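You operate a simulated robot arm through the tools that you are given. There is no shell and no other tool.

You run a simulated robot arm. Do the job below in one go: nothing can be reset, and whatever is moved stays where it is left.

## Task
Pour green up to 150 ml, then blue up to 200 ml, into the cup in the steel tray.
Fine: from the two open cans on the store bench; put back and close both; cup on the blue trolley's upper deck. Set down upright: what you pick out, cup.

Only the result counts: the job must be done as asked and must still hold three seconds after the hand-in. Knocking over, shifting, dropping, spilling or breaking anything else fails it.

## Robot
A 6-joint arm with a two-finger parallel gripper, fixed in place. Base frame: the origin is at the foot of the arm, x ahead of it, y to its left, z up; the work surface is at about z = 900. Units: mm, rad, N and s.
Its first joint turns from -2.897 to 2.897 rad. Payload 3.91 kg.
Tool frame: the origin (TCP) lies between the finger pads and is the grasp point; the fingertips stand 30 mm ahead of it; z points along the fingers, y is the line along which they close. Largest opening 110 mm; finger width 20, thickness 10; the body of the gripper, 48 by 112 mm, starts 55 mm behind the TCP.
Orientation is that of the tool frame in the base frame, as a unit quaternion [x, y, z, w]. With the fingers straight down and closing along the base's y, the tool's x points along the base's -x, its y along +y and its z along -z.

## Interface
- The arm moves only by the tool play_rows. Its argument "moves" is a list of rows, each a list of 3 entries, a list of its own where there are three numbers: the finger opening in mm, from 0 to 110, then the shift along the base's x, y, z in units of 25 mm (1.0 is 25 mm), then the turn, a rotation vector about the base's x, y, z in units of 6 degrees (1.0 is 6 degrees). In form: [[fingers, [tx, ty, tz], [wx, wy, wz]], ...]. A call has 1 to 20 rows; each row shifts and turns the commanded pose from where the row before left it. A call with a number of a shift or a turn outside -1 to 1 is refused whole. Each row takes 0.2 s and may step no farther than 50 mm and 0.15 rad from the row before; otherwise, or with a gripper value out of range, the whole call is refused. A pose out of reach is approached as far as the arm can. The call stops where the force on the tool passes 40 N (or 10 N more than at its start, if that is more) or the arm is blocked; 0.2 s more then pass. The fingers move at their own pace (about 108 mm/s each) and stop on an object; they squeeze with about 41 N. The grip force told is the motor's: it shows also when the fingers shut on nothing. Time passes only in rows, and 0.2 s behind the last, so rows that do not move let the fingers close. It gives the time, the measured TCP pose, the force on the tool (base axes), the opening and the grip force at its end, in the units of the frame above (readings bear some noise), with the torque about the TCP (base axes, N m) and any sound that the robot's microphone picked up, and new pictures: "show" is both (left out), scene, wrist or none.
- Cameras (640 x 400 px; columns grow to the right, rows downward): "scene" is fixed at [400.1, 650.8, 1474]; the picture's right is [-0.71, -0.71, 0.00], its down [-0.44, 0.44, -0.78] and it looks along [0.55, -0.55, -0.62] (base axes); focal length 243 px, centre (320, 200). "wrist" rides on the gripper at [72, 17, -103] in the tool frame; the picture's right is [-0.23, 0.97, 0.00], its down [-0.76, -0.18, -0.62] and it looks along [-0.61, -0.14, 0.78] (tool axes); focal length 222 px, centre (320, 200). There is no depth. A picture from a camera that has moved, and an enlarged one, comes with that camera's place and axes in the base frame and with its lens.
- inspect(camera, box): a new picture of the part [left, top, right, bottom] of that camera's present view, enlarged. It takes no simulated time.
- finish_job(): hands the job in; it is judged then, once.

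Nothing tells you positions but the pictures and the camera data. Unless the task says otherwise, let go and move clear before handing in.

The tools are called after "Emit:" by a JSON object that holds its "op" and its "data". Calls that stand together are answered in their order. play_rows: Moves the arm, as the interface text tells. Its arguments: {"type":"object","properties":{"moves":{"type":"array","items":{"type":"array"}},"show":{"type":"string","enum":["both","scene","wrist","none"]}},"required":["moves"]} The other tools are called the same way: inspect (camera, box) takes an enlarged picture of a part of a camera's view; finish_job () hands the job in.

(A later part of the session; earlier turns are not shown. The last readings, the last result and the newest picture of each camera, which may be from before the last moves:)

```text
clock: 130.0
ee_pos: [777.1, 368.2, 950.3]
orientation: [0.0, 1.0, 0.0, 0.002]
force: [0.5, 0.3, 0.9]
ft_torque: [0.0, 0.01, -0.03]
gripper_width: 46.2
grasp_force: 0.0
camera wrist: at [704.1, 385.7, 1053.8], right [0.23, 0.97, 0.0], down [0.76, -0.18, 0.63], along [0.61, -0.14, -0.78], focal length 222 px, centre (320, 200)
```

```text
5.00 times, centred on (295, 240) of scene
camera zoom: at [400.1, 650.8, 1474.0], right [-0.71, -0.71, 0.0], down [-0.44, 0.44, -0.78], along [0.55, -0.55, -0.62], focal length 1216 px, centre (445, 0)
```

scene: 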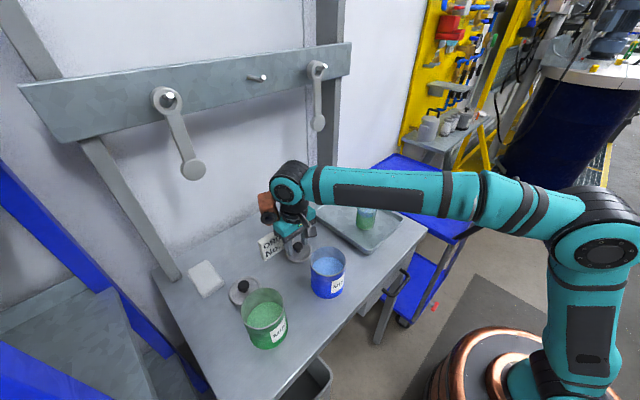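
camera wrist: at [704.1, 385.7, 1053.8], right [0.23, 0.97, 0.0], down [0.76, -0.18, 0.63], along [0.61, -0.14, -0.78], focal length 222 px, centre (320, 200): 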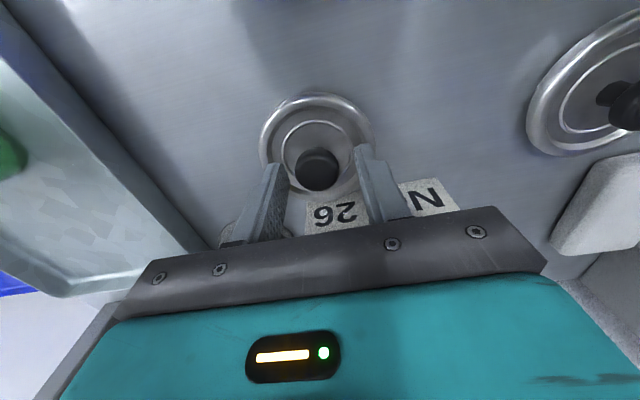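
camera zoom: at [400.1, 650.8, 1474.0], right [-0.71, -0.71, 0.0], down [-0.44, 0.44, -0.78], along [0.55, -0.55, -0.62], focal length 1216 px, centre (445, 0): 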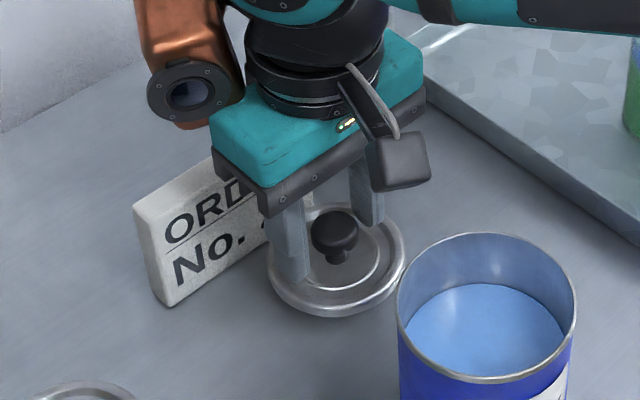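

The gripper is centred on the lid. I'll go down the last 6 mm and close on the knob.

Emit:
{"op": "play_rows", "data": {"moves": [[46, [0, 0, -0.12], [0, 0, 0]], [46, [0, 0, -0.12], [0, 0, 0]], [10, [0, 0, 0], [0, 0, 0]], [10, [0, 0, 0], [0, 0, 0]], [10, [0, 0, 0], [0, 0, 0]], [10, [0, 0, 0], [0, 0, 0]]], "show": "wrist"}}

Emit:
{"op": "inspect", "data": {"camera": "scene", "box": [250, 200, 340, 280]}}

```text
clock: 131.4
ee_pos: [775.8, 366.4, 946.2]
orientation: [0.0, 1.0, 0.0, 0.002]
force: [0.3, 0.3, 0.9]
ft_torque: [-0.01, -0.05, 0.01]
gripper_width: 26.1
grasp_force: 40.6
camera wrist: at [704.0, 384.8, 1048.0], right [0.23, 0.97, 0.0], down [0.76, -0.18, 0.63], along [0.61, -0.14, -0.78], focal length 222 px, centre (320, 200)
```

wrist: 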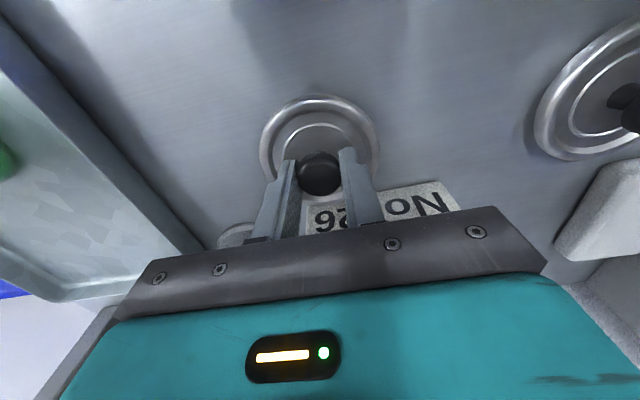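

```text
5.00 times, centred on (295, 240) of scene
camera zoom: at [400.1, 650.8, 1474.0], right [-0.71, -0.71, 0.0], down [-0.44, 0.44, -0.78], along [0.55, -0.55, -0.62], focal length 1216 px, centre (445, 0)
```

zoom: 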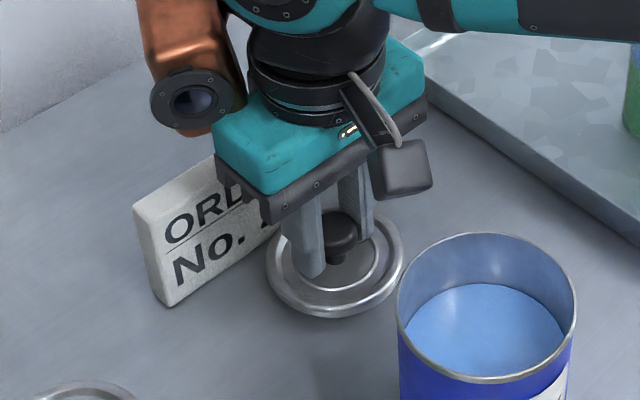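

The knob is gripped at 26 mm. I'll lift the blue lid straight up, then move it over the blue can and hold it about 15 mm above the rim for an alignment check.

Emit:
{"op": "play_rows", "data": {"moves": [[10, [0, 0, 0.3], [0, 0, 0]], [10, [0, 0, 0.6], [0, 0, 0]], [10, [0, 0, 0.8], [0, 0, 0]], [10, [0, 0, 0.9], [0, 0, 0]], [10, [0, 0, 0.9], [0, 0, 0]], [10, [0, 0, 0.9], [0, 0, 0]], [10, [0, 0, 0.7], [0, 0, 0]], [10, [0, 0, 0], [0, 0, 0]]]}}

Emit:
{"op": "inspect", "data": {"camera": "scene", "box": [240, 180, 360, 300]}}

```text
clock: 133.2
ee_pos: [777.8, 365.8, 1071.8]
orientation: [0.001, 1.0, 0.0, 0.001]
force: [0.6, -0.7, 0.2]
ft_torque: [0.0, 0.01, 0.0]
gripper_width: 26.0
grasp_force: 40.8
camera wrist: at [704.6, 384.3, 1175.6], right [0.23, 0.97, 0.0], down [0.76, -0.18, 0.63], along [0.61, -0.14, -0.78], focal length 222 px, centre (320, 200)
```

scene: 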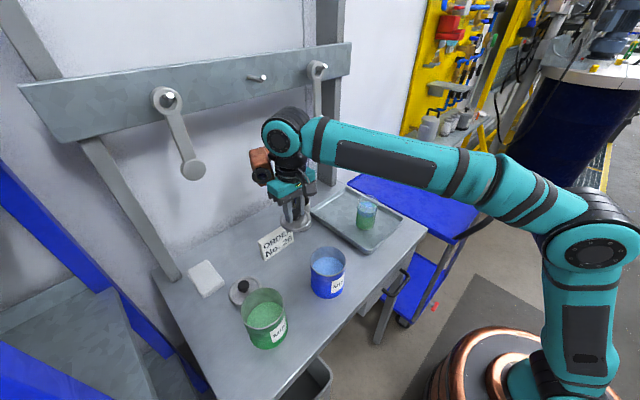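
wrist: 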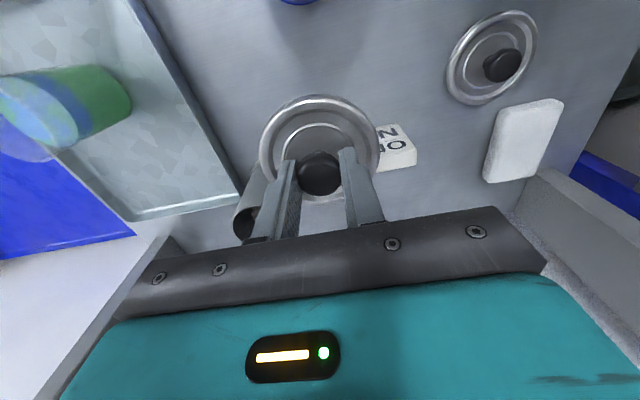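

```text
3.33 times, centred on (300, 240) of scene
camera zoom: at [400.1, 650.8, 1474.0], right [-0.71, -0.71, 0.0], down [-0.44, 0.44, -0.78], along [0.55, -0.55, -0.62], focal length 811 px, centre (387, 67)
```

zoom: 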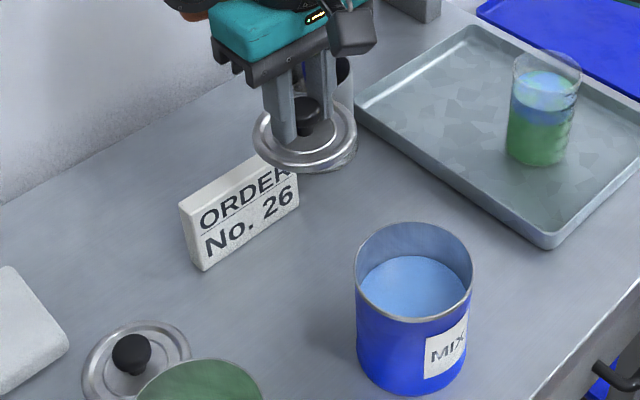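

Emit:
{"op": "play_rows", "data": {"moves": [[10, [-0.5, 0.05, 0], [0, 0, 0]], [10, [-0.9, 0.1, 0], [0, 0, 0]], [10, [-0.9, 0.1, 0], [0, 0, 0]], [10, [-0.9, 0.1, 0], [0, 0, 0]], [10, [-0.9, 0.1, 0], [0, 0, 0]], [10, [-0.8, 0, 0], [0, 0, 0]], [10, [-0.41, 0, 0], [0, 0, 0]], [10, [0, 0, -0.2], [0, 0, 0]], [10, [0, 0, 0], [0, 0, 0]]]}}

Emit:
{"op": "inspect", "data": {"camera": "scene", "box": [285, 225, 370, 310]}}

Emit:
{"op": "inspect", "data": {"camera": "wrist", "box": [220, 60, 420, 220]}}

```text
clock: 135.2
ee_pos: [641.9, 377.9, 1067.0]
orientation: [0.0, 1.0, 0.0, 0.002]
force: [-0.5, 0.1, -0.4]
ft_torque: [0.02, 0.01, 0.01]
gripper_width: 26.4
grasp_force: 40.5
camera wrist: at [569.8, 395.9, 1170.4], right [0.23, 0.97, 0.0], down [0.76, -0.18, 0.63], along [0.61, -0.14, -0.78], focal length 222 px, centre (320, 200)
```

scene: 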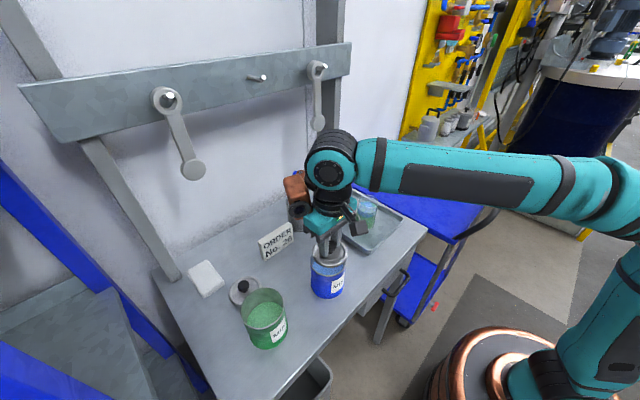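
wrist: 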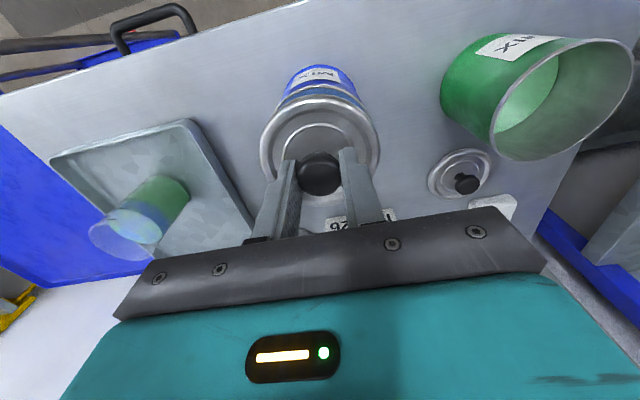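

```text
4.71 times, centred on (328, 268) of scene
camera zoom: at [400.1, 650.8, 1474.0], right [-0.71, -0.71, 0.0], down [-0.44, 0.44, -0.78], along [0.55, -0.55, -0.62], focal length 1145 px, centre (285, -118)
```

zoom: 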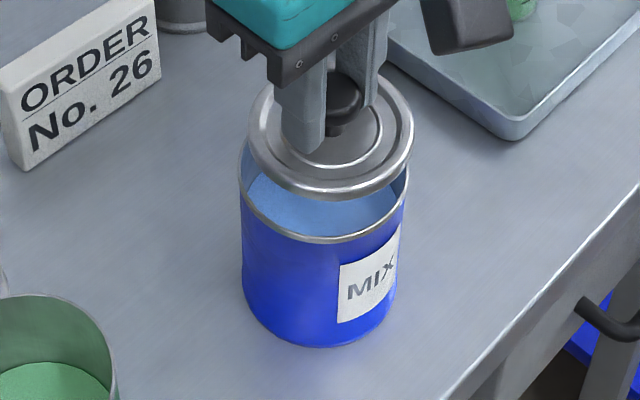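

```text
2.50 times, centred on (320, 140) of wrist
camera zoom: at [569.8, 395.9, 1170.4], right [0.23, 0.97, 0.0], down [0.76, -0.18, 0.63], along [0.61, -0.14, -0.78], focal length 555 px, centre (320, 350)
```

zoom: 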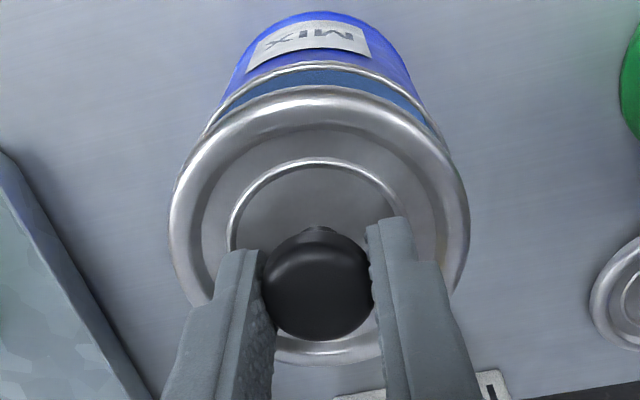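

Emit:
{"op": "inspect", "data": {"camera": "wrist", "box": [255, 55, 385, 135]}}

Emit:
{"op": "inspect", "data": {"camera": "scene", "box": [300, 235, 355, 290]}}

```text
4.92 times, centred on (320, 95) of wrist
camera zoom: at [569.8, 395.9, 1170.4], right [0.23, 0.97, 0.0], down [0.76, -0.18, 0.63], along [0.61, -0.14, -0.78], focal length 1094 px, centre (320, 717)
```

zoom: 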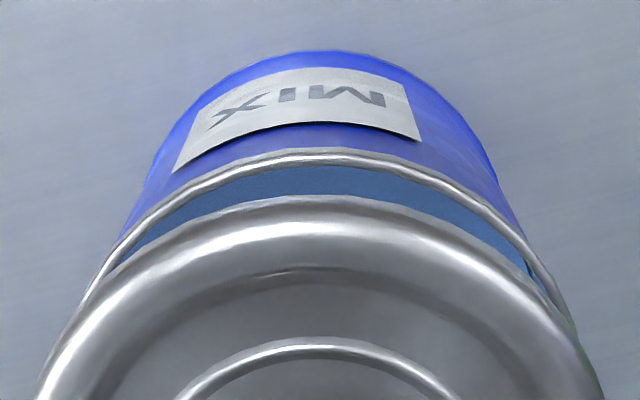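

```text
7.27 times, centred on (328, 262) of scene
camera zoom: at [400.1, 650.8, 1474.0], right [-0.71, -0.71, 0.0], down [-0.44, 0.44, -0.78], along [0.55, -0.55, -0.62], focal length 1769 px, centre (266, -254)
```

zoom: 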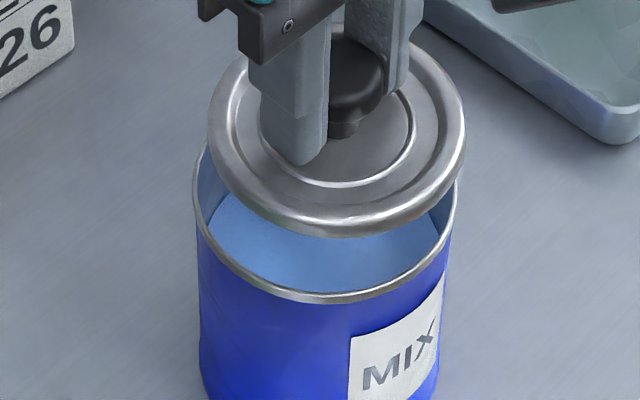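

Emit:
{"op": "inspect", "data": {"camera": "scene", "box": [318, 240, 345, 267]}}

Emit:
{"op": "inspect", "data": {"camera": "scene", "box": [306, 245, 333, 272]}}

```text
14.81 times, centred on (332, 254) of scene
camera zoom: at [400.1, 650.8, 1474.0], right [-0.71, -0.71, 0.0], down [-0.44, 0.44, -0.78], along [0.55, -0.55, -0.62], focal length 3604 px, centre (150, -593)
```

zoom: 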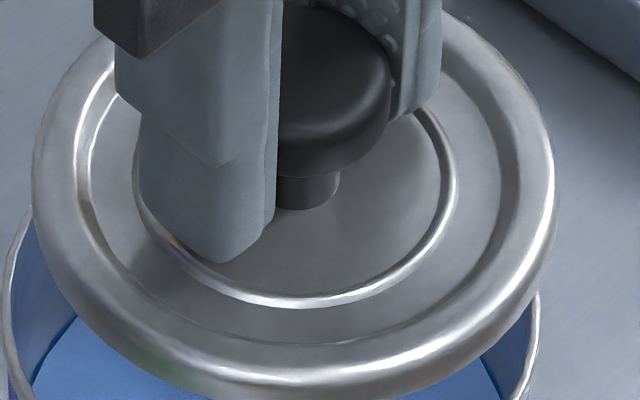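

```text
14.81 times, centred on (320, 258) of scene
camera zoom: at [400.1, 650.8, 1474.0], right [-0.71, -0.71, 0.0], down [-0.44, 0.44, -0.78], along [0.55, -0.55, -0.62], focal length 3604 px, centre (327, -667)
```

zoom: 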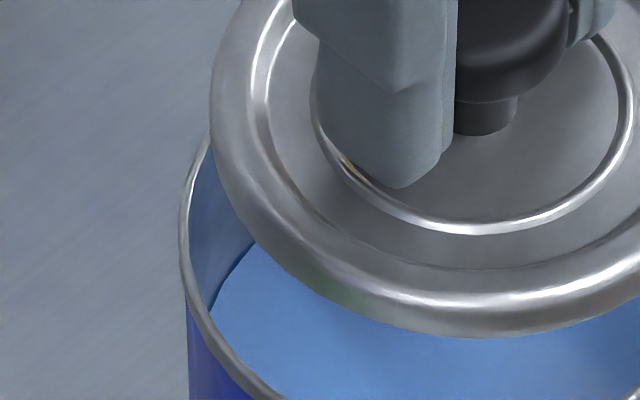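

The lid hangs level over the can but needs about 3 mm more in x to be concentric. I'll correct, lower to about 8 mm above the rim, and recheck.

Emit:
{"op": "play_rows", "data": {"moves": [[10, [0.13, 0.02, 0], [0, 0, 0]], [10, [0, 0, -0.24], [0, 0, 0]], [10, [0, 0, -0.2], [0, 0, 0]], [10, [0, 0, 0], [0, 0, 0]]], "show": "none"}}

Emit:
{"op": "inspect", "data": {"camera": "scene", "box": [308, 240, 348, 275]}}

Emit:
{"op": "inspect", "data": {"camera": "wrist", "box": [255, 55, 385, 135]}}

```text
clock: 136.2
ee_pos: [645.9, 379.4, 1056.1]
orientation: [0.0, 1.0, 0.0, 0.001]
force: [-0.3, -0.1, -0.6]
ft_torque: [0.0, 0.0, -0.02]
gripper_width: 26.2
grasp_force: 41.1
```

```text
11.43 times, centred on (328, 258) of scene
camera zoom: at [400.1, 650.8, 1474.0], right [-0.71, -0.71, 0.0], down [-0.44, 0.44, -0.78], along [0.55, -0.55, -0.62], focal length 2780 px, centre (229, -457)
```

zoom: 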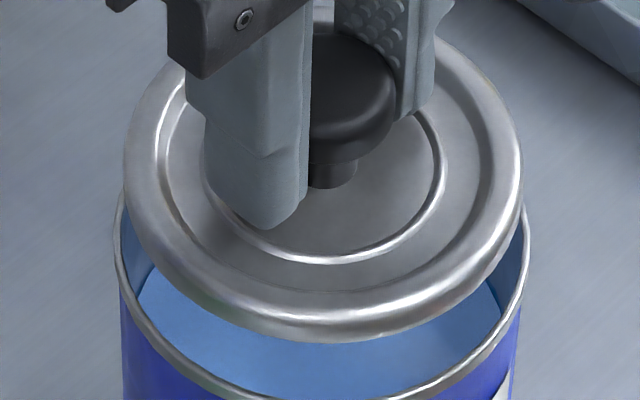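

```text
4.92 times, centred on (320, 95) of wrist
camera zoom: at [573.7, 396.5, 1159.0], right [0.23, 0.97, 0.0], down [0.76, -0.18, 0.63], along [0.61, -0.14, -0.78], focal length 1094 px, centre (320, 717)
```

zoom: 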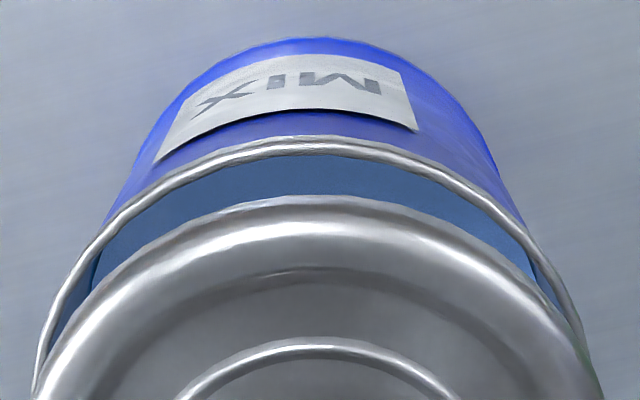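

Nearly concentric now; I'll trim back under a millimetre and lower gently toward contact.

Emit:
{"op": "play_rows", "data": {"moves": [[10, [-0.03, -0.02, 0], [0, 0, 0]], [10, [0, 0, -0.1], [0, 0, 0]], [10, [0, 0, -0.1], [0, 0, 0]], [10, [0, 0, -0.06], [0, 0, 0]], [10, [0, 0, 0], [0, 0, 0]]], "show": "none"}}

Emit:
{"op": "inspect", "data": {"camera": "scene", "box": [308, 240, 348, 275]}}

Emit:
{"op": "inspect", "data": {"camera": "wrist", "box": [255, 55, 385, 135]}}

```text
clock: 137.4
ee_pos: [645.4, 377.3, 1050.2]
orientation: [0.0, 1.0, -0.001, 0.003]
force: [-0.1, 0.1, -0.4]
ft_torque: [-0.01, 0.04, -0.03]
gripper_width: 26.2
grasp_force: 40.7
```

```text
11.43 times, centred on (328, 258) of scene
camera zoom: at [400.1, 650.8, 1474.0], right [-0.71, -0.71, 0.0], down [-0.44, 0.44, -0.78], along [0.55, -0.55, -0.62], focal length 2780 px, centre (229, -457)
```

zoom: 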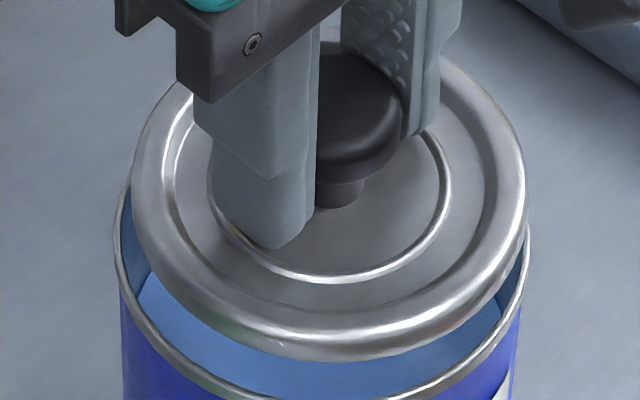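

```text
4.92 times, centred on (320, 95) of wrist
camera zoom: at [572.8, 395.4, 1152.6], right [0.23, 0.97, 0.0], down [0.76, -0.18, 0.63], along [0.61, -0.14, -0.78], focal length 1094 px, centre (320, 717)
```

zoom: 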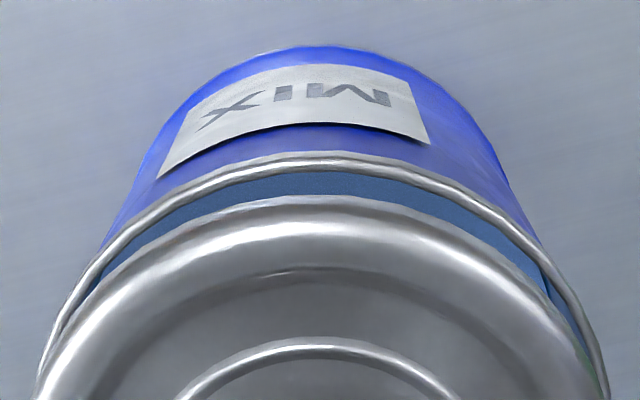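

Alignment is within about half a millimetre. I'll add a tiny correction and keep lowering in small steps, watching the force.

Emit:
{"op": "play_rows", "data": {"moves": [[10, [0.01, 0.02, 0], [0, 0, 0]], [10, [0, 0, -0.06], [0, 0, 0]], [10, [0, 0, -0.06], [0, 0, 0]], [10, [0, 0, 0], [0, 0, 0]]], "show": "none"}}

Emit:
{"op": "play_rows", "data": {"moves": [[10, [0, 0, -0.05], [0, 0, 0]], [10, [0, 0, 0], [0, 0, 0]]], "show": "none"}}

Emit:
{"op": "inspect", "data": {"camera": "scene", "box": [308, 240, 348, 275]}}

```text
clock: 138.4
ee_pos: [645.8, 378.3, 1046.8]
orientation: [0.001, 1.0, 0.0, 0.002]
force: [-0.4, 0.3, -0.2]
ft_torque: [-0.02, 0.05, -0.01]
gripper_width: 26.4
grasp_force: 41.4
```

```text
clock: 139.0
ee_pos: [646.8, 378.8, 1043.8]
orientation: [-0.001, 1.0, 0.0, 0.002]
force: [1.1, 0.0, -0.9]
ft_torque: [0.03, 0.0, 0.04]
gripper_width: 26.2
grasp_force: 40.5
```

```text
11.43 times, centred on (328, 258) of scene
camera zoom: at [400.1, 650.8, 1474.0], right [-0.71, -0.71, 0.0], down [-0.44, 0.44, -0.78], along [0.55, -0.55, -0.62], focal length 2780 px, centre (229, -457)
```

zoom: 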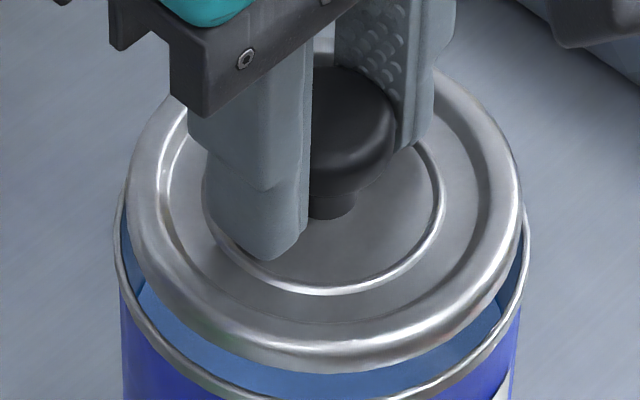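

Still no contact and the lid looks centred. I'll keep lowering in 1.25 mm steps.

Emit:
{"op": "play_rows", "data": {"moves": [[10, [0, 0, -0.05], [0, 0, 0]], [10, [0, 0, 0], [0, 0, 0]]], "show": "none"}}

Emit:
{"op": "play_rows", "data": {"moves": [[10, [0, 0, -0.05], [0, 0, 0]], [10, [0, 0, 0], [0, 0, 0]]], "show": "none"}}

Emit:
{"op": "inspect", "data": {"camera": "scene", "box": [308, 240, 348, 275]}}

Emit:
{"op": "inspect", "data": {"camera": "wrist", "box": [255, 55, 385, 135]}}

```text
clock: 139.6
ee_pos: [645.0, 379.3, 1045.1]
orientation: [0.0, 1.0, 0.001, 0.002]
force: [-0.5, 0.9, 0.2]
ft_torque: [0.04, 0.02, 0.04]
gripper_width: 26.2
grasp_force: 41.3
```

```text
clock: 140.2
ee_pos: [647.1, 378.6, 1043.3]
orientation: [0.0, 1.0, 0.0, 0.003]
force: [0.2, 0.9, 0.3]
ft_torque: [0.0, -0.01, 0.01]
gripper_width: 26.3
grasp_force: 40.5
```

```text
11.43 times, centred on (328, 258) of scene
camera zoom: at [400.1, 650.8, 1474.0], right [-0.71, -0.71, 0.0], down [-0.44, 0.44, -0.78], along [0.55, -0.55, -0.62], focal length 2780 px, centre (229, -457)
```

zoom: 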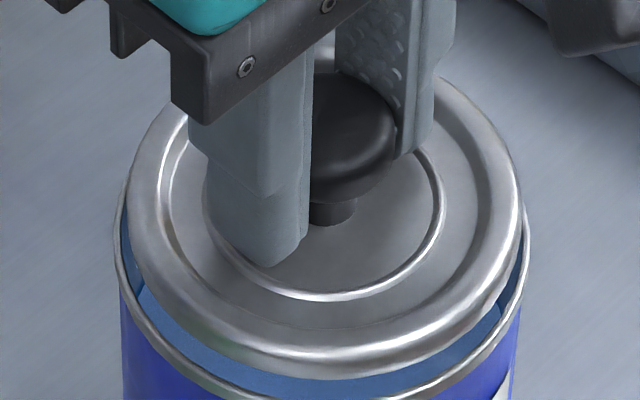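

```text
4.92 times, centred on (320, 95) of wrist
camera zoom: at [573.7, 395.9, 1146.4], right [0.23, 0.97, 0.0], down [0.76, -0.18, 0.63], along [0.61, -0.14, -0.78], focal length 1094 px, centre (320, 717)
```

zoom: 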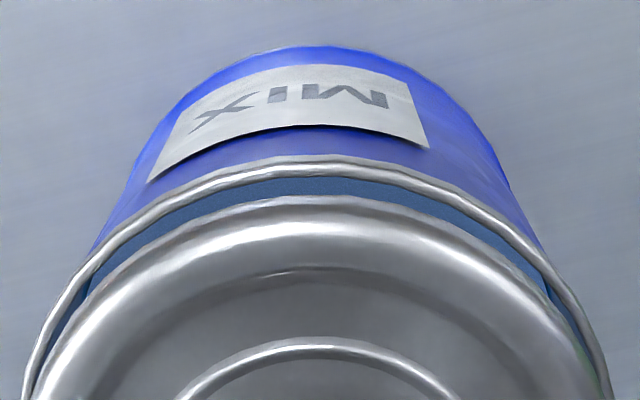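

The picture shows the lid has a plug below its flange, so it still has about 8 mm to go. I'll nudge half a millimetre and continue down.

Emit:
{"op": "play_rows", "data": {"moves": [[10, [0.02, 0, 0], [0, 0, 0]], [10, [0, 0, -0.05], [0, 0, 0]], [10, [0, 0, -0.05], [0, 0, 0]], [10, [0, 0, 0], [0, 0, 0]]], "show": "none"}}

Emit:
{"op": "play_rows", "data": {"moves": [[10, [0, 0, -0.05], [0, 0, 0]], [10, [0, 0, -0.05], [0, 0, 0]], [10, [0, 0, 0], [0, 0, 0]]], "show": "none"}}

Emit:
{"op": "inspect", "data": {"camera": "scene", "box": [308, 242, 348, 277]}}

Emit:
{"op": "inspect", "data": {"camera": "wrist", "box": [255, 55, 385, 135]}}

```text
clock: 141.2
ee_pos: [644.8, 377.9, 1042.8]
orientation: [0.0, 1.0, 0.0, 0.001]
force: [0.8, -0.5, 0.1]
ft_torque: [0.01, -0.01, -0.02]
gripper_width: 26.4
grasp_force: 41.0
```

```text
clock: 142.0
ee_pos: [645.3, 378.7, 1037.5]
orientation: [0.0, 1.0, 0.0, 0.002]
force: [0.7, -0.1, -0.4]
ft_torque: [0.03, 0.0, -0.01]
gripper_width: 26.2
grasp_force: 40.9
```

```text
11.43 times, centred on (328, 260) of scene
camera zoom: at [400.1, 650.8, 1474.0], right [-0.71, -0.71, 0.0], down [-0.44, 0.44, -0.78], along [0.55, -0.55, -0.62], focal length 2780 px, centre (229, -480)
```

zoom: 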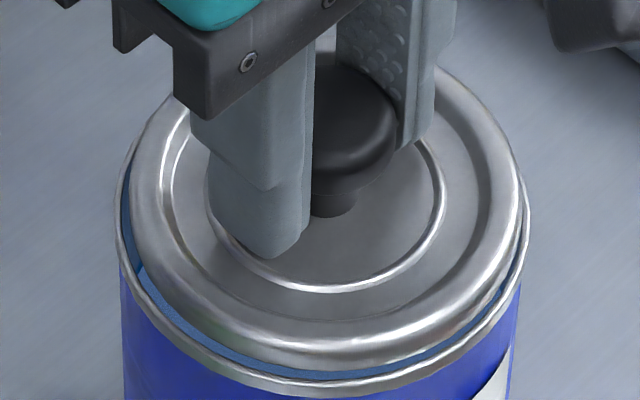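

```text
4.92 times, centred on (320, 95) of wrist
camera zoom: at [573.4, 395.7, 1141.9], right [0.23, 0.97, 0.0], down [0.76, -0.18, 0.63], along [0.61, -0.14, -0.78], focal length 1094 px, centre (320, 717)
```

zoom: 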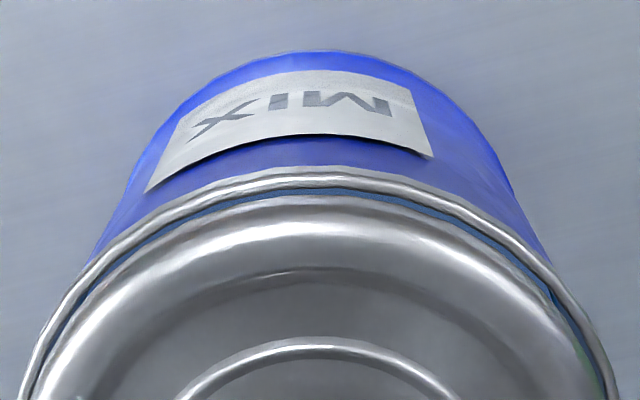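

Emit:
{"op": "inspect", "data": {"camera": "scene", "box": [310, 255, 330, 275]}}

Emit:
{"op": "inspect", "data": {"camera": "scene", "box": [328, 252, 348, 272]}}

Emit:
{"op": "inspect", "data": {"camera": "wrist", "box": [250, 80, 320, 130]}}

Emit:
{"op": "inspect", "data": {"camera": "wrist", "box": [320, 80, 390, 130]}}

```text
16.00 times, centred on (320, 265) of scene
camera zoom: at [400.1, 650.8, 1474.0], right [-0.71, -0.71, 0.0], down [-0.44, 0.44, -0.78], along [0.55, -0.55, -0.62], focal length 3892 px, centre (320, -840)
```

zoom: 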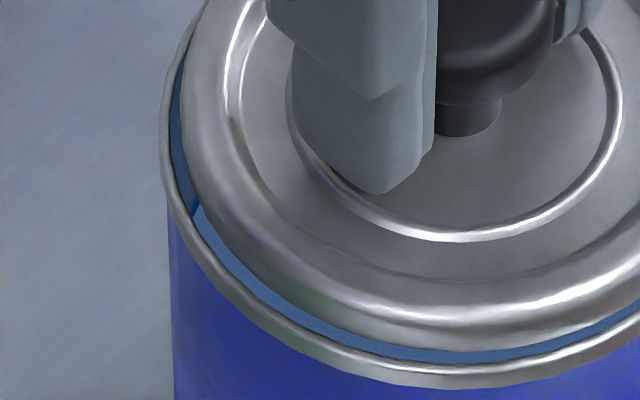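

```text
16.00 times, centred on (338, 262) of scene
camera zoom: at [400.1, 650.8, 1474.0], right [-0.71, -0.71, 0.0], down [-0.44, 0.44, -0.78], along [0.55, -0.55, -0.62], focal length 3892 px, centre (32, -792)
```

zoom: 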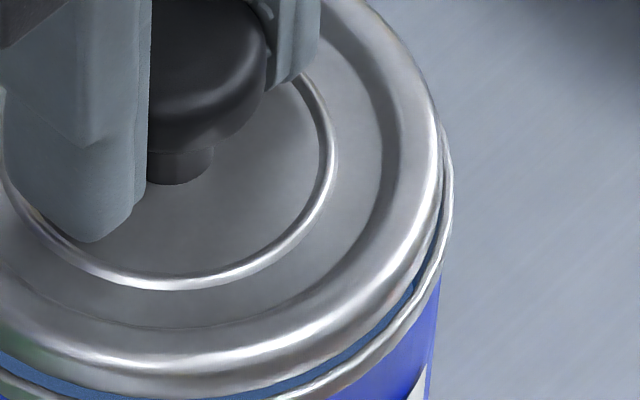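

```text
8.00 times, centred on (285, 105) of wrist
camera zoom: at [573.4, 395.7, 1141.9], right [0.23, 0.97, 0.0], down [0.76, -0.18, 0.63], along [0.61, -0.14, -0.78], focal length 1777 px, centre (600, 960)
```

zoom: 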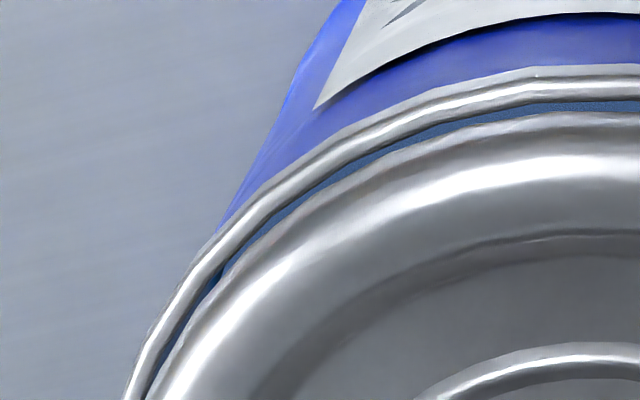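

```text
8.00 times, centred on (355, 105) of wrist
camera zoom: at [573.4, 395.7, 1141.9], right [0.23, 0.97, 0.0], down [0.76, -0.18, 0.63], along [0.61, -0.14, -0.78], focal length 1777 px, centre (40, 960)
```

zoom: 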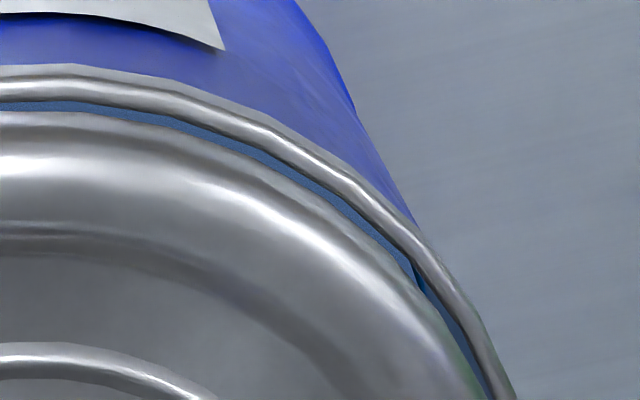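

Alignment from both views is within about half a millimetre. I'll keep lowering in small steps, watching for contact.

Emit:
{"op": "play_rows", "data": {"moves": [[10, [0.015, 0.005, -0.04], [0, 0, 0]], [10, [0, 0, -0.04], [0, 0, 0]], [10, [0, 0, 0], [0, 0, 0]]], "show": "none"}}

Emit:
{"op": "play_rows", "data": {"moves": [[10, [0, 0, -0.04], [0, 0, 0]], [10, [0, 0, 0], [0, 0, 0]]], "show": "none"}}

Emit:
{"op": "inspect", "data": {"camera": "scene", "box": [308, 242, 348, 277]}}

```text
clock: 142.8
ee_pos: [646.0, 378.1, 1037.9]
orientation: [0.0, 1.0, 0.0, 0.003]
force: [4.5, 0.4, 13.4]
ft_torque: [-0.02, -0.15, 0.01]
gripper_width: 26.2
grasp_force: 41.2
heard: snap
```

```text
clock: 143.4
ee_pos: [645.7, 378.8, 1036.6]
orientation: [0.001, 1.0, 0.001, 0.002]
force: [4.9, -1.0, 25.8]
ft_torque: [-0.05, -0.13, -0.02]
gripper_width: 25.9
grasp_force: 41.1
```

```text
11.43 times, centred on (328, 260) of scene
camera zoom: at [400.1, 650.8, 1474.0], right [-0.71, -0.71, 0.0], down [-0.44, 0.44, -0.78], along [0.55, -0.55, -0.62], focal length 2780 px, centre (229, -480)
```

zoom: 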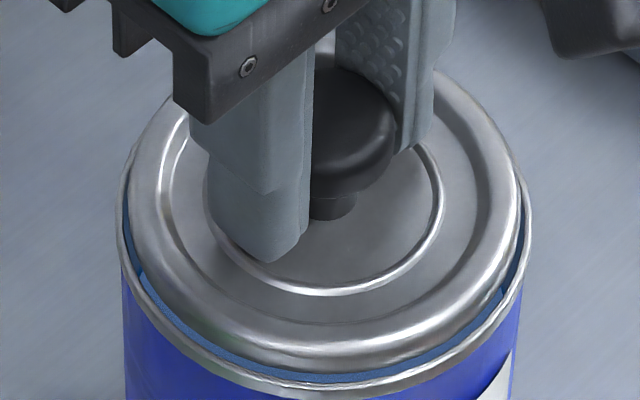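

I heard a snap and the force rose to 26 N: the blue lid has seated. I'll ease off the pressure, let go of the knob and rise clear to inspect it.

Emit:
{"op": "play_rows", "data": {"moves": [[10, [0, 0, 0.06], [0, 0, 0]], [46, [0, 0, 0], [0, 0, 0]], [46, [0, 0, 0], [0, 0, 0]], [46, [0, 0, 0.3], [0, 0, 0]], [46, [0, 0, 0.8], [0, 0, 0]], [46, [0, 0, 1], [0, 0, 0]], [46, [0, 0, 1], [0, 0, 0]], [46, [0, 0, 0], [0, 0, 0]]]}}

Emit:
{"op": "inspect", "data": {"camera": "scene", "box": [300, 230, 360, 305]}}

Emit:
{"op": "inspect", "data": {"camera": "wrist", "box": [240, 50, 400, 180]}}

```text
clock: 145.2
ee_pos: [647.6, 377.9, 1116.6]
orientation: [0.001, 1.0, 0.0, 0.001]
force: [-0.3, 0.4, 0.0]
ft_torque: [-0.02, -0.06, -0.01]
gripper_width: 46.1
grasp_force: 0.0
camera wrist: at [575.2, 396.3, 1219.5], right [0.23, 0.97, 0.0], down [0.76, -0.18, 0.63], along [0.61, -0.14, -0.78], focal length 222 px, centre (320, 200)
```

scene: 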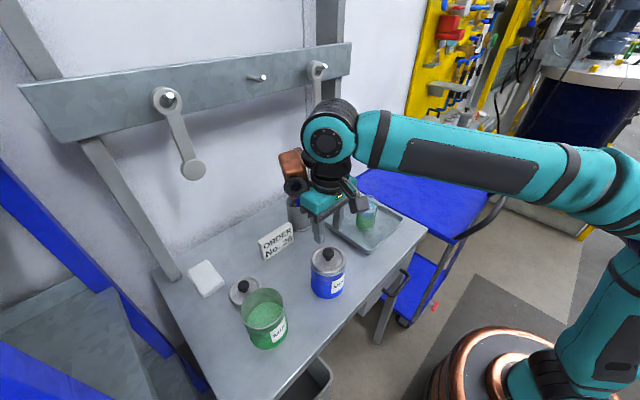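
wrist: 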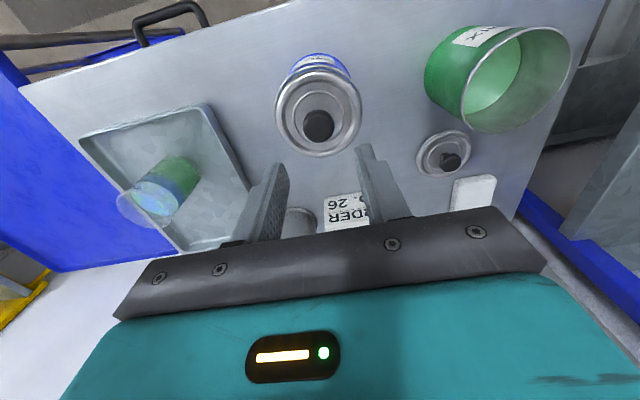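

```text
5.33 times, centred on (330, 268) of scene
camera zoom: at [400.1, 650.8, 1474.0], right [-0.71, -0.71, 0.0], down [-0.44, 0.44, -0.78], along [0.55, -0.55, -0.62], focal length 1297 px, centre (267, -160)
```

zoom: 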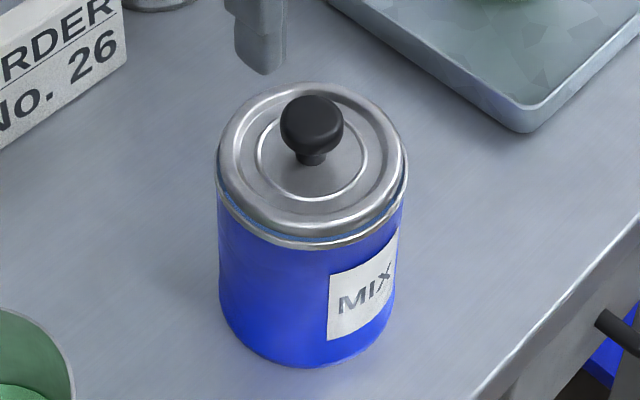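

```text
3.08 times, centred on (320, 115) of wrist
camera zoom: at [575.2, 396.3, 1219.5], right [0.23, 0.97, 0.0], down [0.76, -0.18, 0.63], along [0.61, -0.14, -0.78], focal length 684 px, centre (320, 462)
```

zoom: 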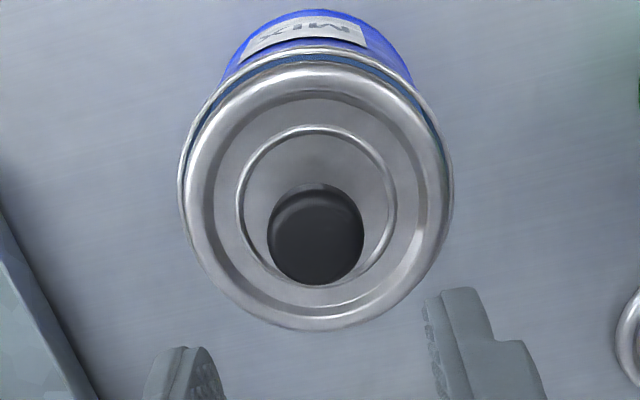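

Emit:
{"op": "inspect", "data": {"camera": "scene", "box": [308, 245, 348, 280]}}

Emit:
{"op": "inspect", "data": {"camera": "wrist", "box": [270, 50, 370, 120]}}

```text
11.43 times, centred on (328, 262) of scene
camera zoom: at [400.1, 650.8, 1474.0], right [-0.71, -0.71, 0.0], down [-0.44, 0.44, -0.78], along [0.55, -0.55, -0.62], focal length 2780 px, centre (229, -514)
```

zoom: 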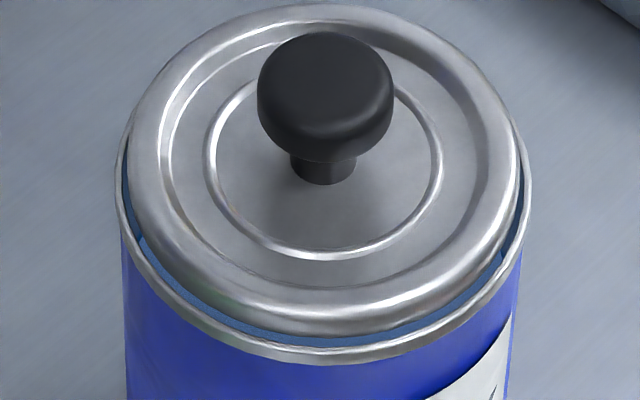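

```text
5.71 times, centred on (320, 85) of wrist
camera zoom: at [575.2, 396.3, 1219.5], right [0.23, 0.97, 0.0], down [0.76, -0.18, 0.63], along [0.61, -0.14, -0.78], focal length 1269 px, centre (320, 857)
```

zoom: 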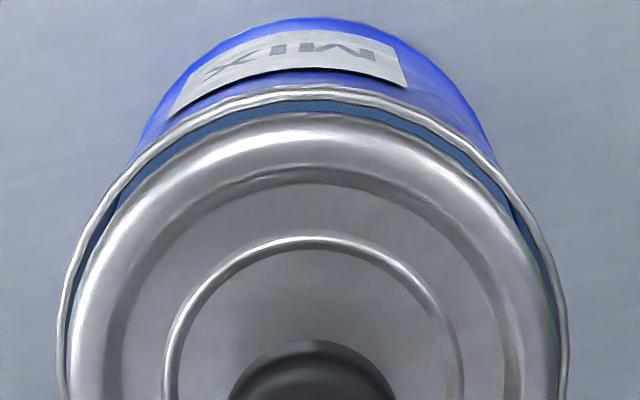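

The blue lid sits evenly on its can and snapped shut. Next I'll go to the green lid behind the green can, staying clear of the wall lever.

Emit:
{"op": "play_rows", "data": {"moves": [[60, [0.2, 0.5, 0], [0, 0, 0]], [60, [0.3, 0.9, 0], [0, 0, 0]], [60, [0.3, 0.9, 0], [0, 0, 0]], [60, [0.3, 0.9, 0], [0, 0, 0]], [60, [0.3, 0.9, 0], [0, 0, 0]], [60, [0.3, 0.9, -0.4], [0, 0, 0]], [60, [0.3, 0.9, -0.5], [0, 0, 0]], [60, [0.5, 0.82, -0.5], [0, 0, 0]], [60, [0.6, 0, -0.5], [0, 0, 0]], [60, [0.6, 0, -0.4], [0, 0, 0]], [60, [0, 0, 0], [0, 0, 0]]]}}

Emit:
{"op": "inspect", "data": {"camera": "wrist", "box": [240, 60, 420, 200]}}

Emit:
{"op": "inspect", "data": {"camera": "scene", "box": [160, 120, 320, 300]}}

```text
clock: 147.6
ee_pos: [738.9, 548.1, 1058.0]
orientation: [0.0, 1.0, 0.0, 0.001]
force: [0.7, 0.2, 0.5]
ft_torque: [-0.02, 0.02, 0.0]
gripper_width: 60.0
grasp_force: 0.1
camera wrist: at [666.1, 564.7, 1160.6], right [0.23, 0.97, 0.0], down [0.76, -0.18, 0.63], along [0.61, -0.14, -0.78], focal length 222 px, centre (320, 200)
```

scene: 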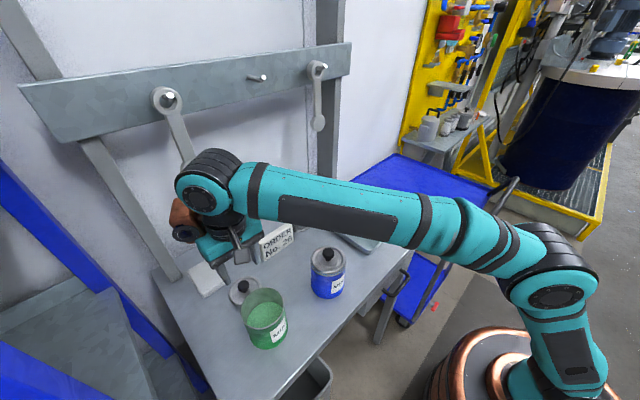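
wrist: 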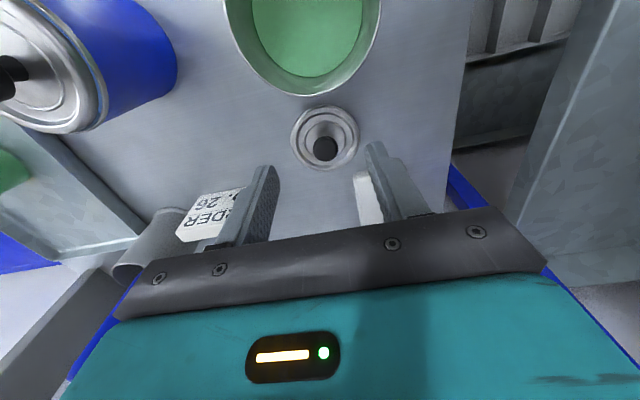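

```text
2.86 times, centred on (330, 130) of wrist
camera zoom: at [666.1, 564.7, 1160.6], right [0.23, 0.97, 0.0], down [0.76, -0.18, 0.63], along [0.61, -0.14, -0.78], focal length 635 px, centre (291, 400)
```

zoom: 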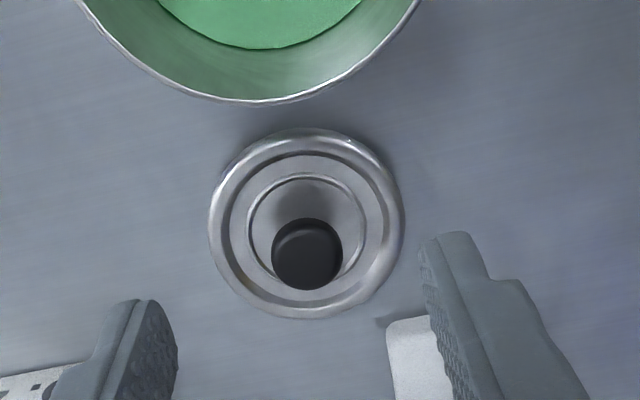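

```text
2.22 times, centred on (240, 210) of scene
camera zoom: at [400.1, 650.8, 1474.0], right [-0.71, -0.71, 0.0], down [-0.44, 0.44, -0.78], along [0.55, -0.55, -0.62], focal length 541 px, centre (498, 178)
```

zoom: 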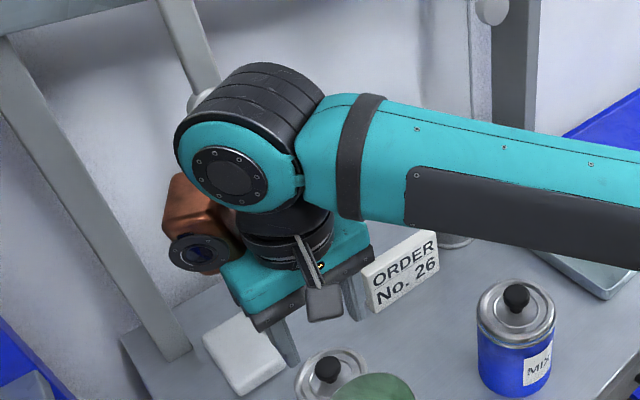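

The lid is 37 mm further in x and 3 mm in −y. I'll move over it, partly lower, and recheck before the final descent.

Emit:
{"op": "play_rows", "data": {"moves": [[46, [0.5, -0.12, 0], [0, 0, 0]], [46, [0.6, 0, 0], [0, 0, 0]], [46, [0.38, 0, -0.4], [0, 0, 0]], [46, [0, 0, -0.9], [0, 0, 0]], [46, [0, 0, -0.9], [0, 0, 0]], [46, [0, 0, -0.9], [0, 0, 0]], [46, [0, 0, -0.6], [0, 0, 0]], [46, [0, 0, -0.4], [0, 0, 0]], [46, [0, 0, -0.2], [0, 0, 0]], [46, [0, 0, 0], [0, 0, 0]]]}}

Emit:
{"op": "inspect", "data": {"camera": "wrist", "box": [230, 90, 410, 230]}}

```text
clock: 149.8
ee_pos: [774.5, 543.9, 950.3]
orientation: [0.0, 1.0, 0.0, 0.001]
force: [0.6, 0.3, -0.1]
ft_torque: [-0.03, -0.02, -0.01]
gripper_width: 46.2
grasp_force: 0.0
camera wrist: at [702.5, 561.0, 1053.2], right [0.23, 0.97, 0.0], down [0.76, -0.18, 0.63], along [0.61, -0.14, -0.78], focal length 222 px, centre (320, 200)
```

scene: 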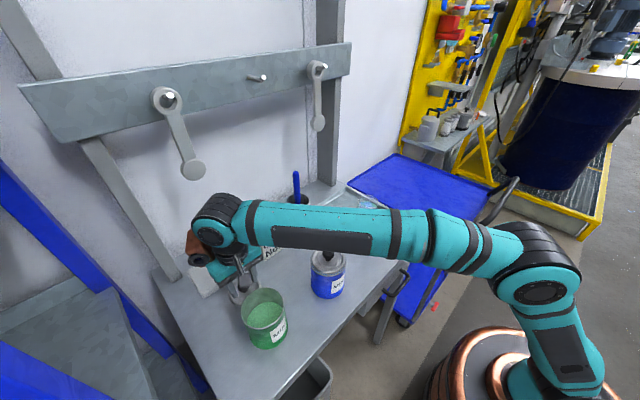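
wrist: 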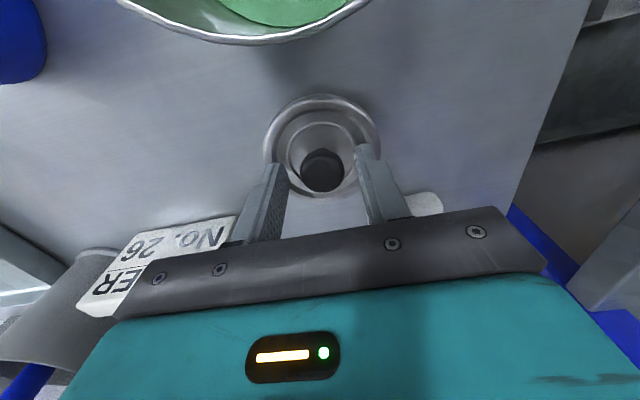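

```text
2.86 times, centred on (320, 160) of wrist
camera zoom: at [702.5, 561.0, 1053.2], right [0.23, 0.97, 0.0], down [0.76, -0.18, 0.63], along [0.61, -0.14, -0.78], focal length 635 px, centre (320, 314)
```

zoom: 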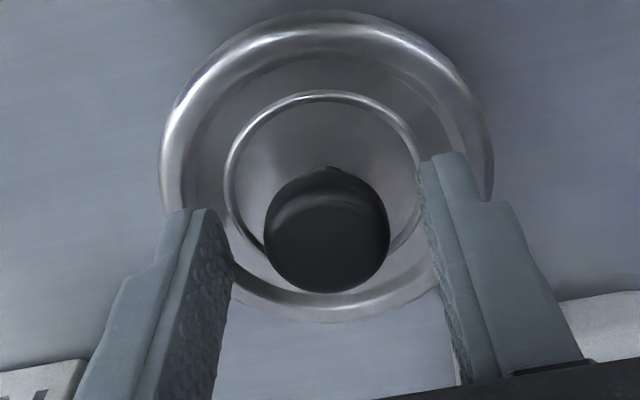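

I'll correct about 1.3 mm in x and y, go down the last 6 mm and close on the knob.

Emit:
{"op": "play_rows", "data": {"moves": [[46, [0.05, 0.05, 0], [0, 0, 0]], [46, [0, 0, -0.12], [0, 0, 0]], [46, [0, 0, -0.12], [0, 0, 0]], [10, [0, 0, 0], [0, 0, 0]], [10, [0, 0, 0], [0, 0, 0]], [10, [0, 0, 0], [0, 0, 0]], [10, [0, 0, 0], [0, 0, 0]]], "show": "wrist"}}

```text
clock: 151.4
ee_pos: [776.4, 544.4, 944.2]
orientation: [0.0, 1.0, 0.001, 0.001]
force: [0.8, 0.9, 14.3]
ft_torque: [0.01, 0.03, 0.01]
gripper_width: 26.2
grasp_force: 41.5
camera wrist: at [704.1, 562.1, 1047.4], right [0.23, 0.97, 0.0], down [0.76, -0.18, 0.63], along [0.61, -0.14, -0.78], focal length 222 px, centre (320, 200)
```

wrist: 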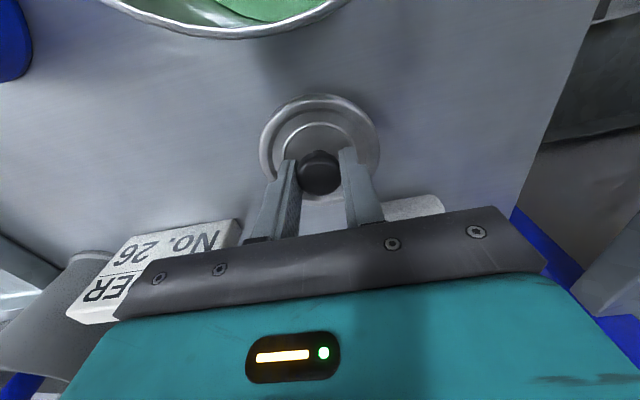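

The green lid's knob is gripped. I'll lift it a little, back away from the wall while rising, and bring it over the green can.

Emit:
{"op": "play_rows", "data": {"moves": [[10, [0, 0, 0.3], [0, 0, 0]], [10, [0, 0, 0.6], [0, 0, 0]], [10, [0, 0, 0.8], [0, 0, 0]], [10, [0, 0, 0.7], [0, 0, 0]], [10, [-0.4, 0, 0.8], [0, 0, 0]], [10, [-0.4, 0, 0.8], [0, 0, 0]], [10, [-0.4, 0, 0.8], [0, 0, 0]], [10, [-0.5, 0.1, 0.3], [0, 0, 0]], [10, [-0.8, 0.1, 0], [0, 0, 0]], [10, [-0.8, 0.1, 0], [0, 0, 0]], [10, [-0.7, 0.1, 0], [0, 0, 0]], [10, [-0.5, 0.05, 0], [0, 0, 0]], [10, [-0.24, 0, 0], [0, 0, 0]], [10, [0, 0, 0], [0, 0, 0]]]}}

Emit:
{"op": "inspect", "data": {"camera": "scene", "box": [235, 265, 300, 330]}}

Emit:
{"op": "inspect", "data": {"camera": "wrist", "box": [255, 55, 385, 135]}}

```text
clock: 154.4
ee_pos: [658.2, 557.2, 1071.1]
orientation: [0.001, 1.0, 0.001, 0.002]
force: [-0.4, 1.0, -0.8]
ft_torque: [-0.02, 0.0, -0.03]
gripper_width: 26.1
grasp_force: 41.0
camera wrist: at [585.9, 574.5, 1173.8], right [0.23, 0.97, 0.0], down [0.76, -0.18, 0.63], along [0.61, -0.14, -0.78], focal length 222 px, centre (320, 200)
```

scene: 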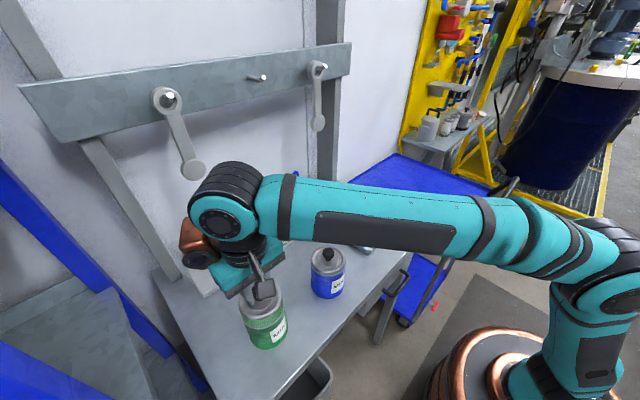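
wrist: 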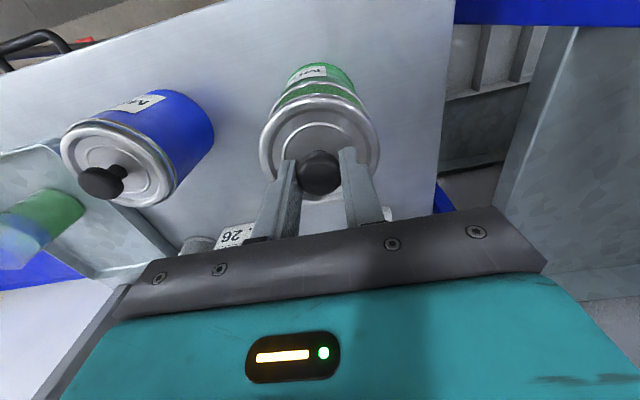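

```text
6.15 times, centred on (268, 298) of scene
camera zoom: at [400.1, 650.8, 1474.0], right [-0.71, -0.71, 0.0], down [-0.44, 0.44, -0.78], along [0.55, -0.55, -0.62], focal length 1497 px, centre (643, -400)
```

zoom: 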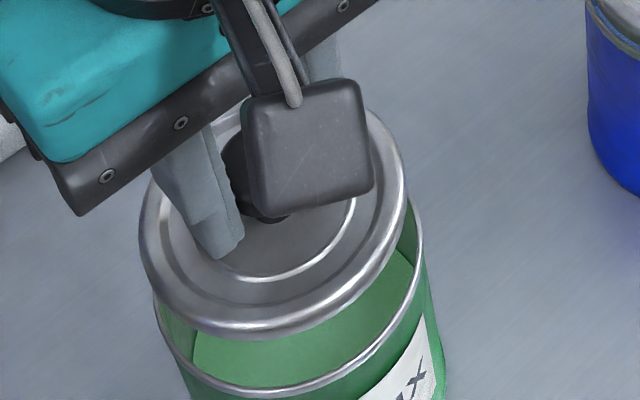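

```text
4.92 times, centred on (320, 95) of wrist
camera zoom: at [585.9, 574.5, 1173.8], right [0.23, 0.97, 0.0], down [0.76, -0.18, 0.63], along [0.61, -0.14, -0.78], focal length 1094 px, centre (320, 717)
```

zoom: 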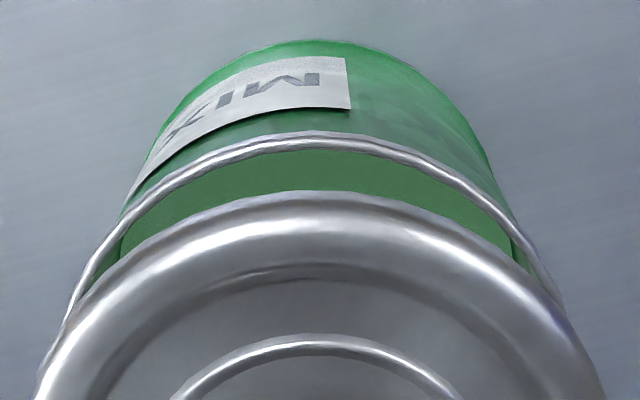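

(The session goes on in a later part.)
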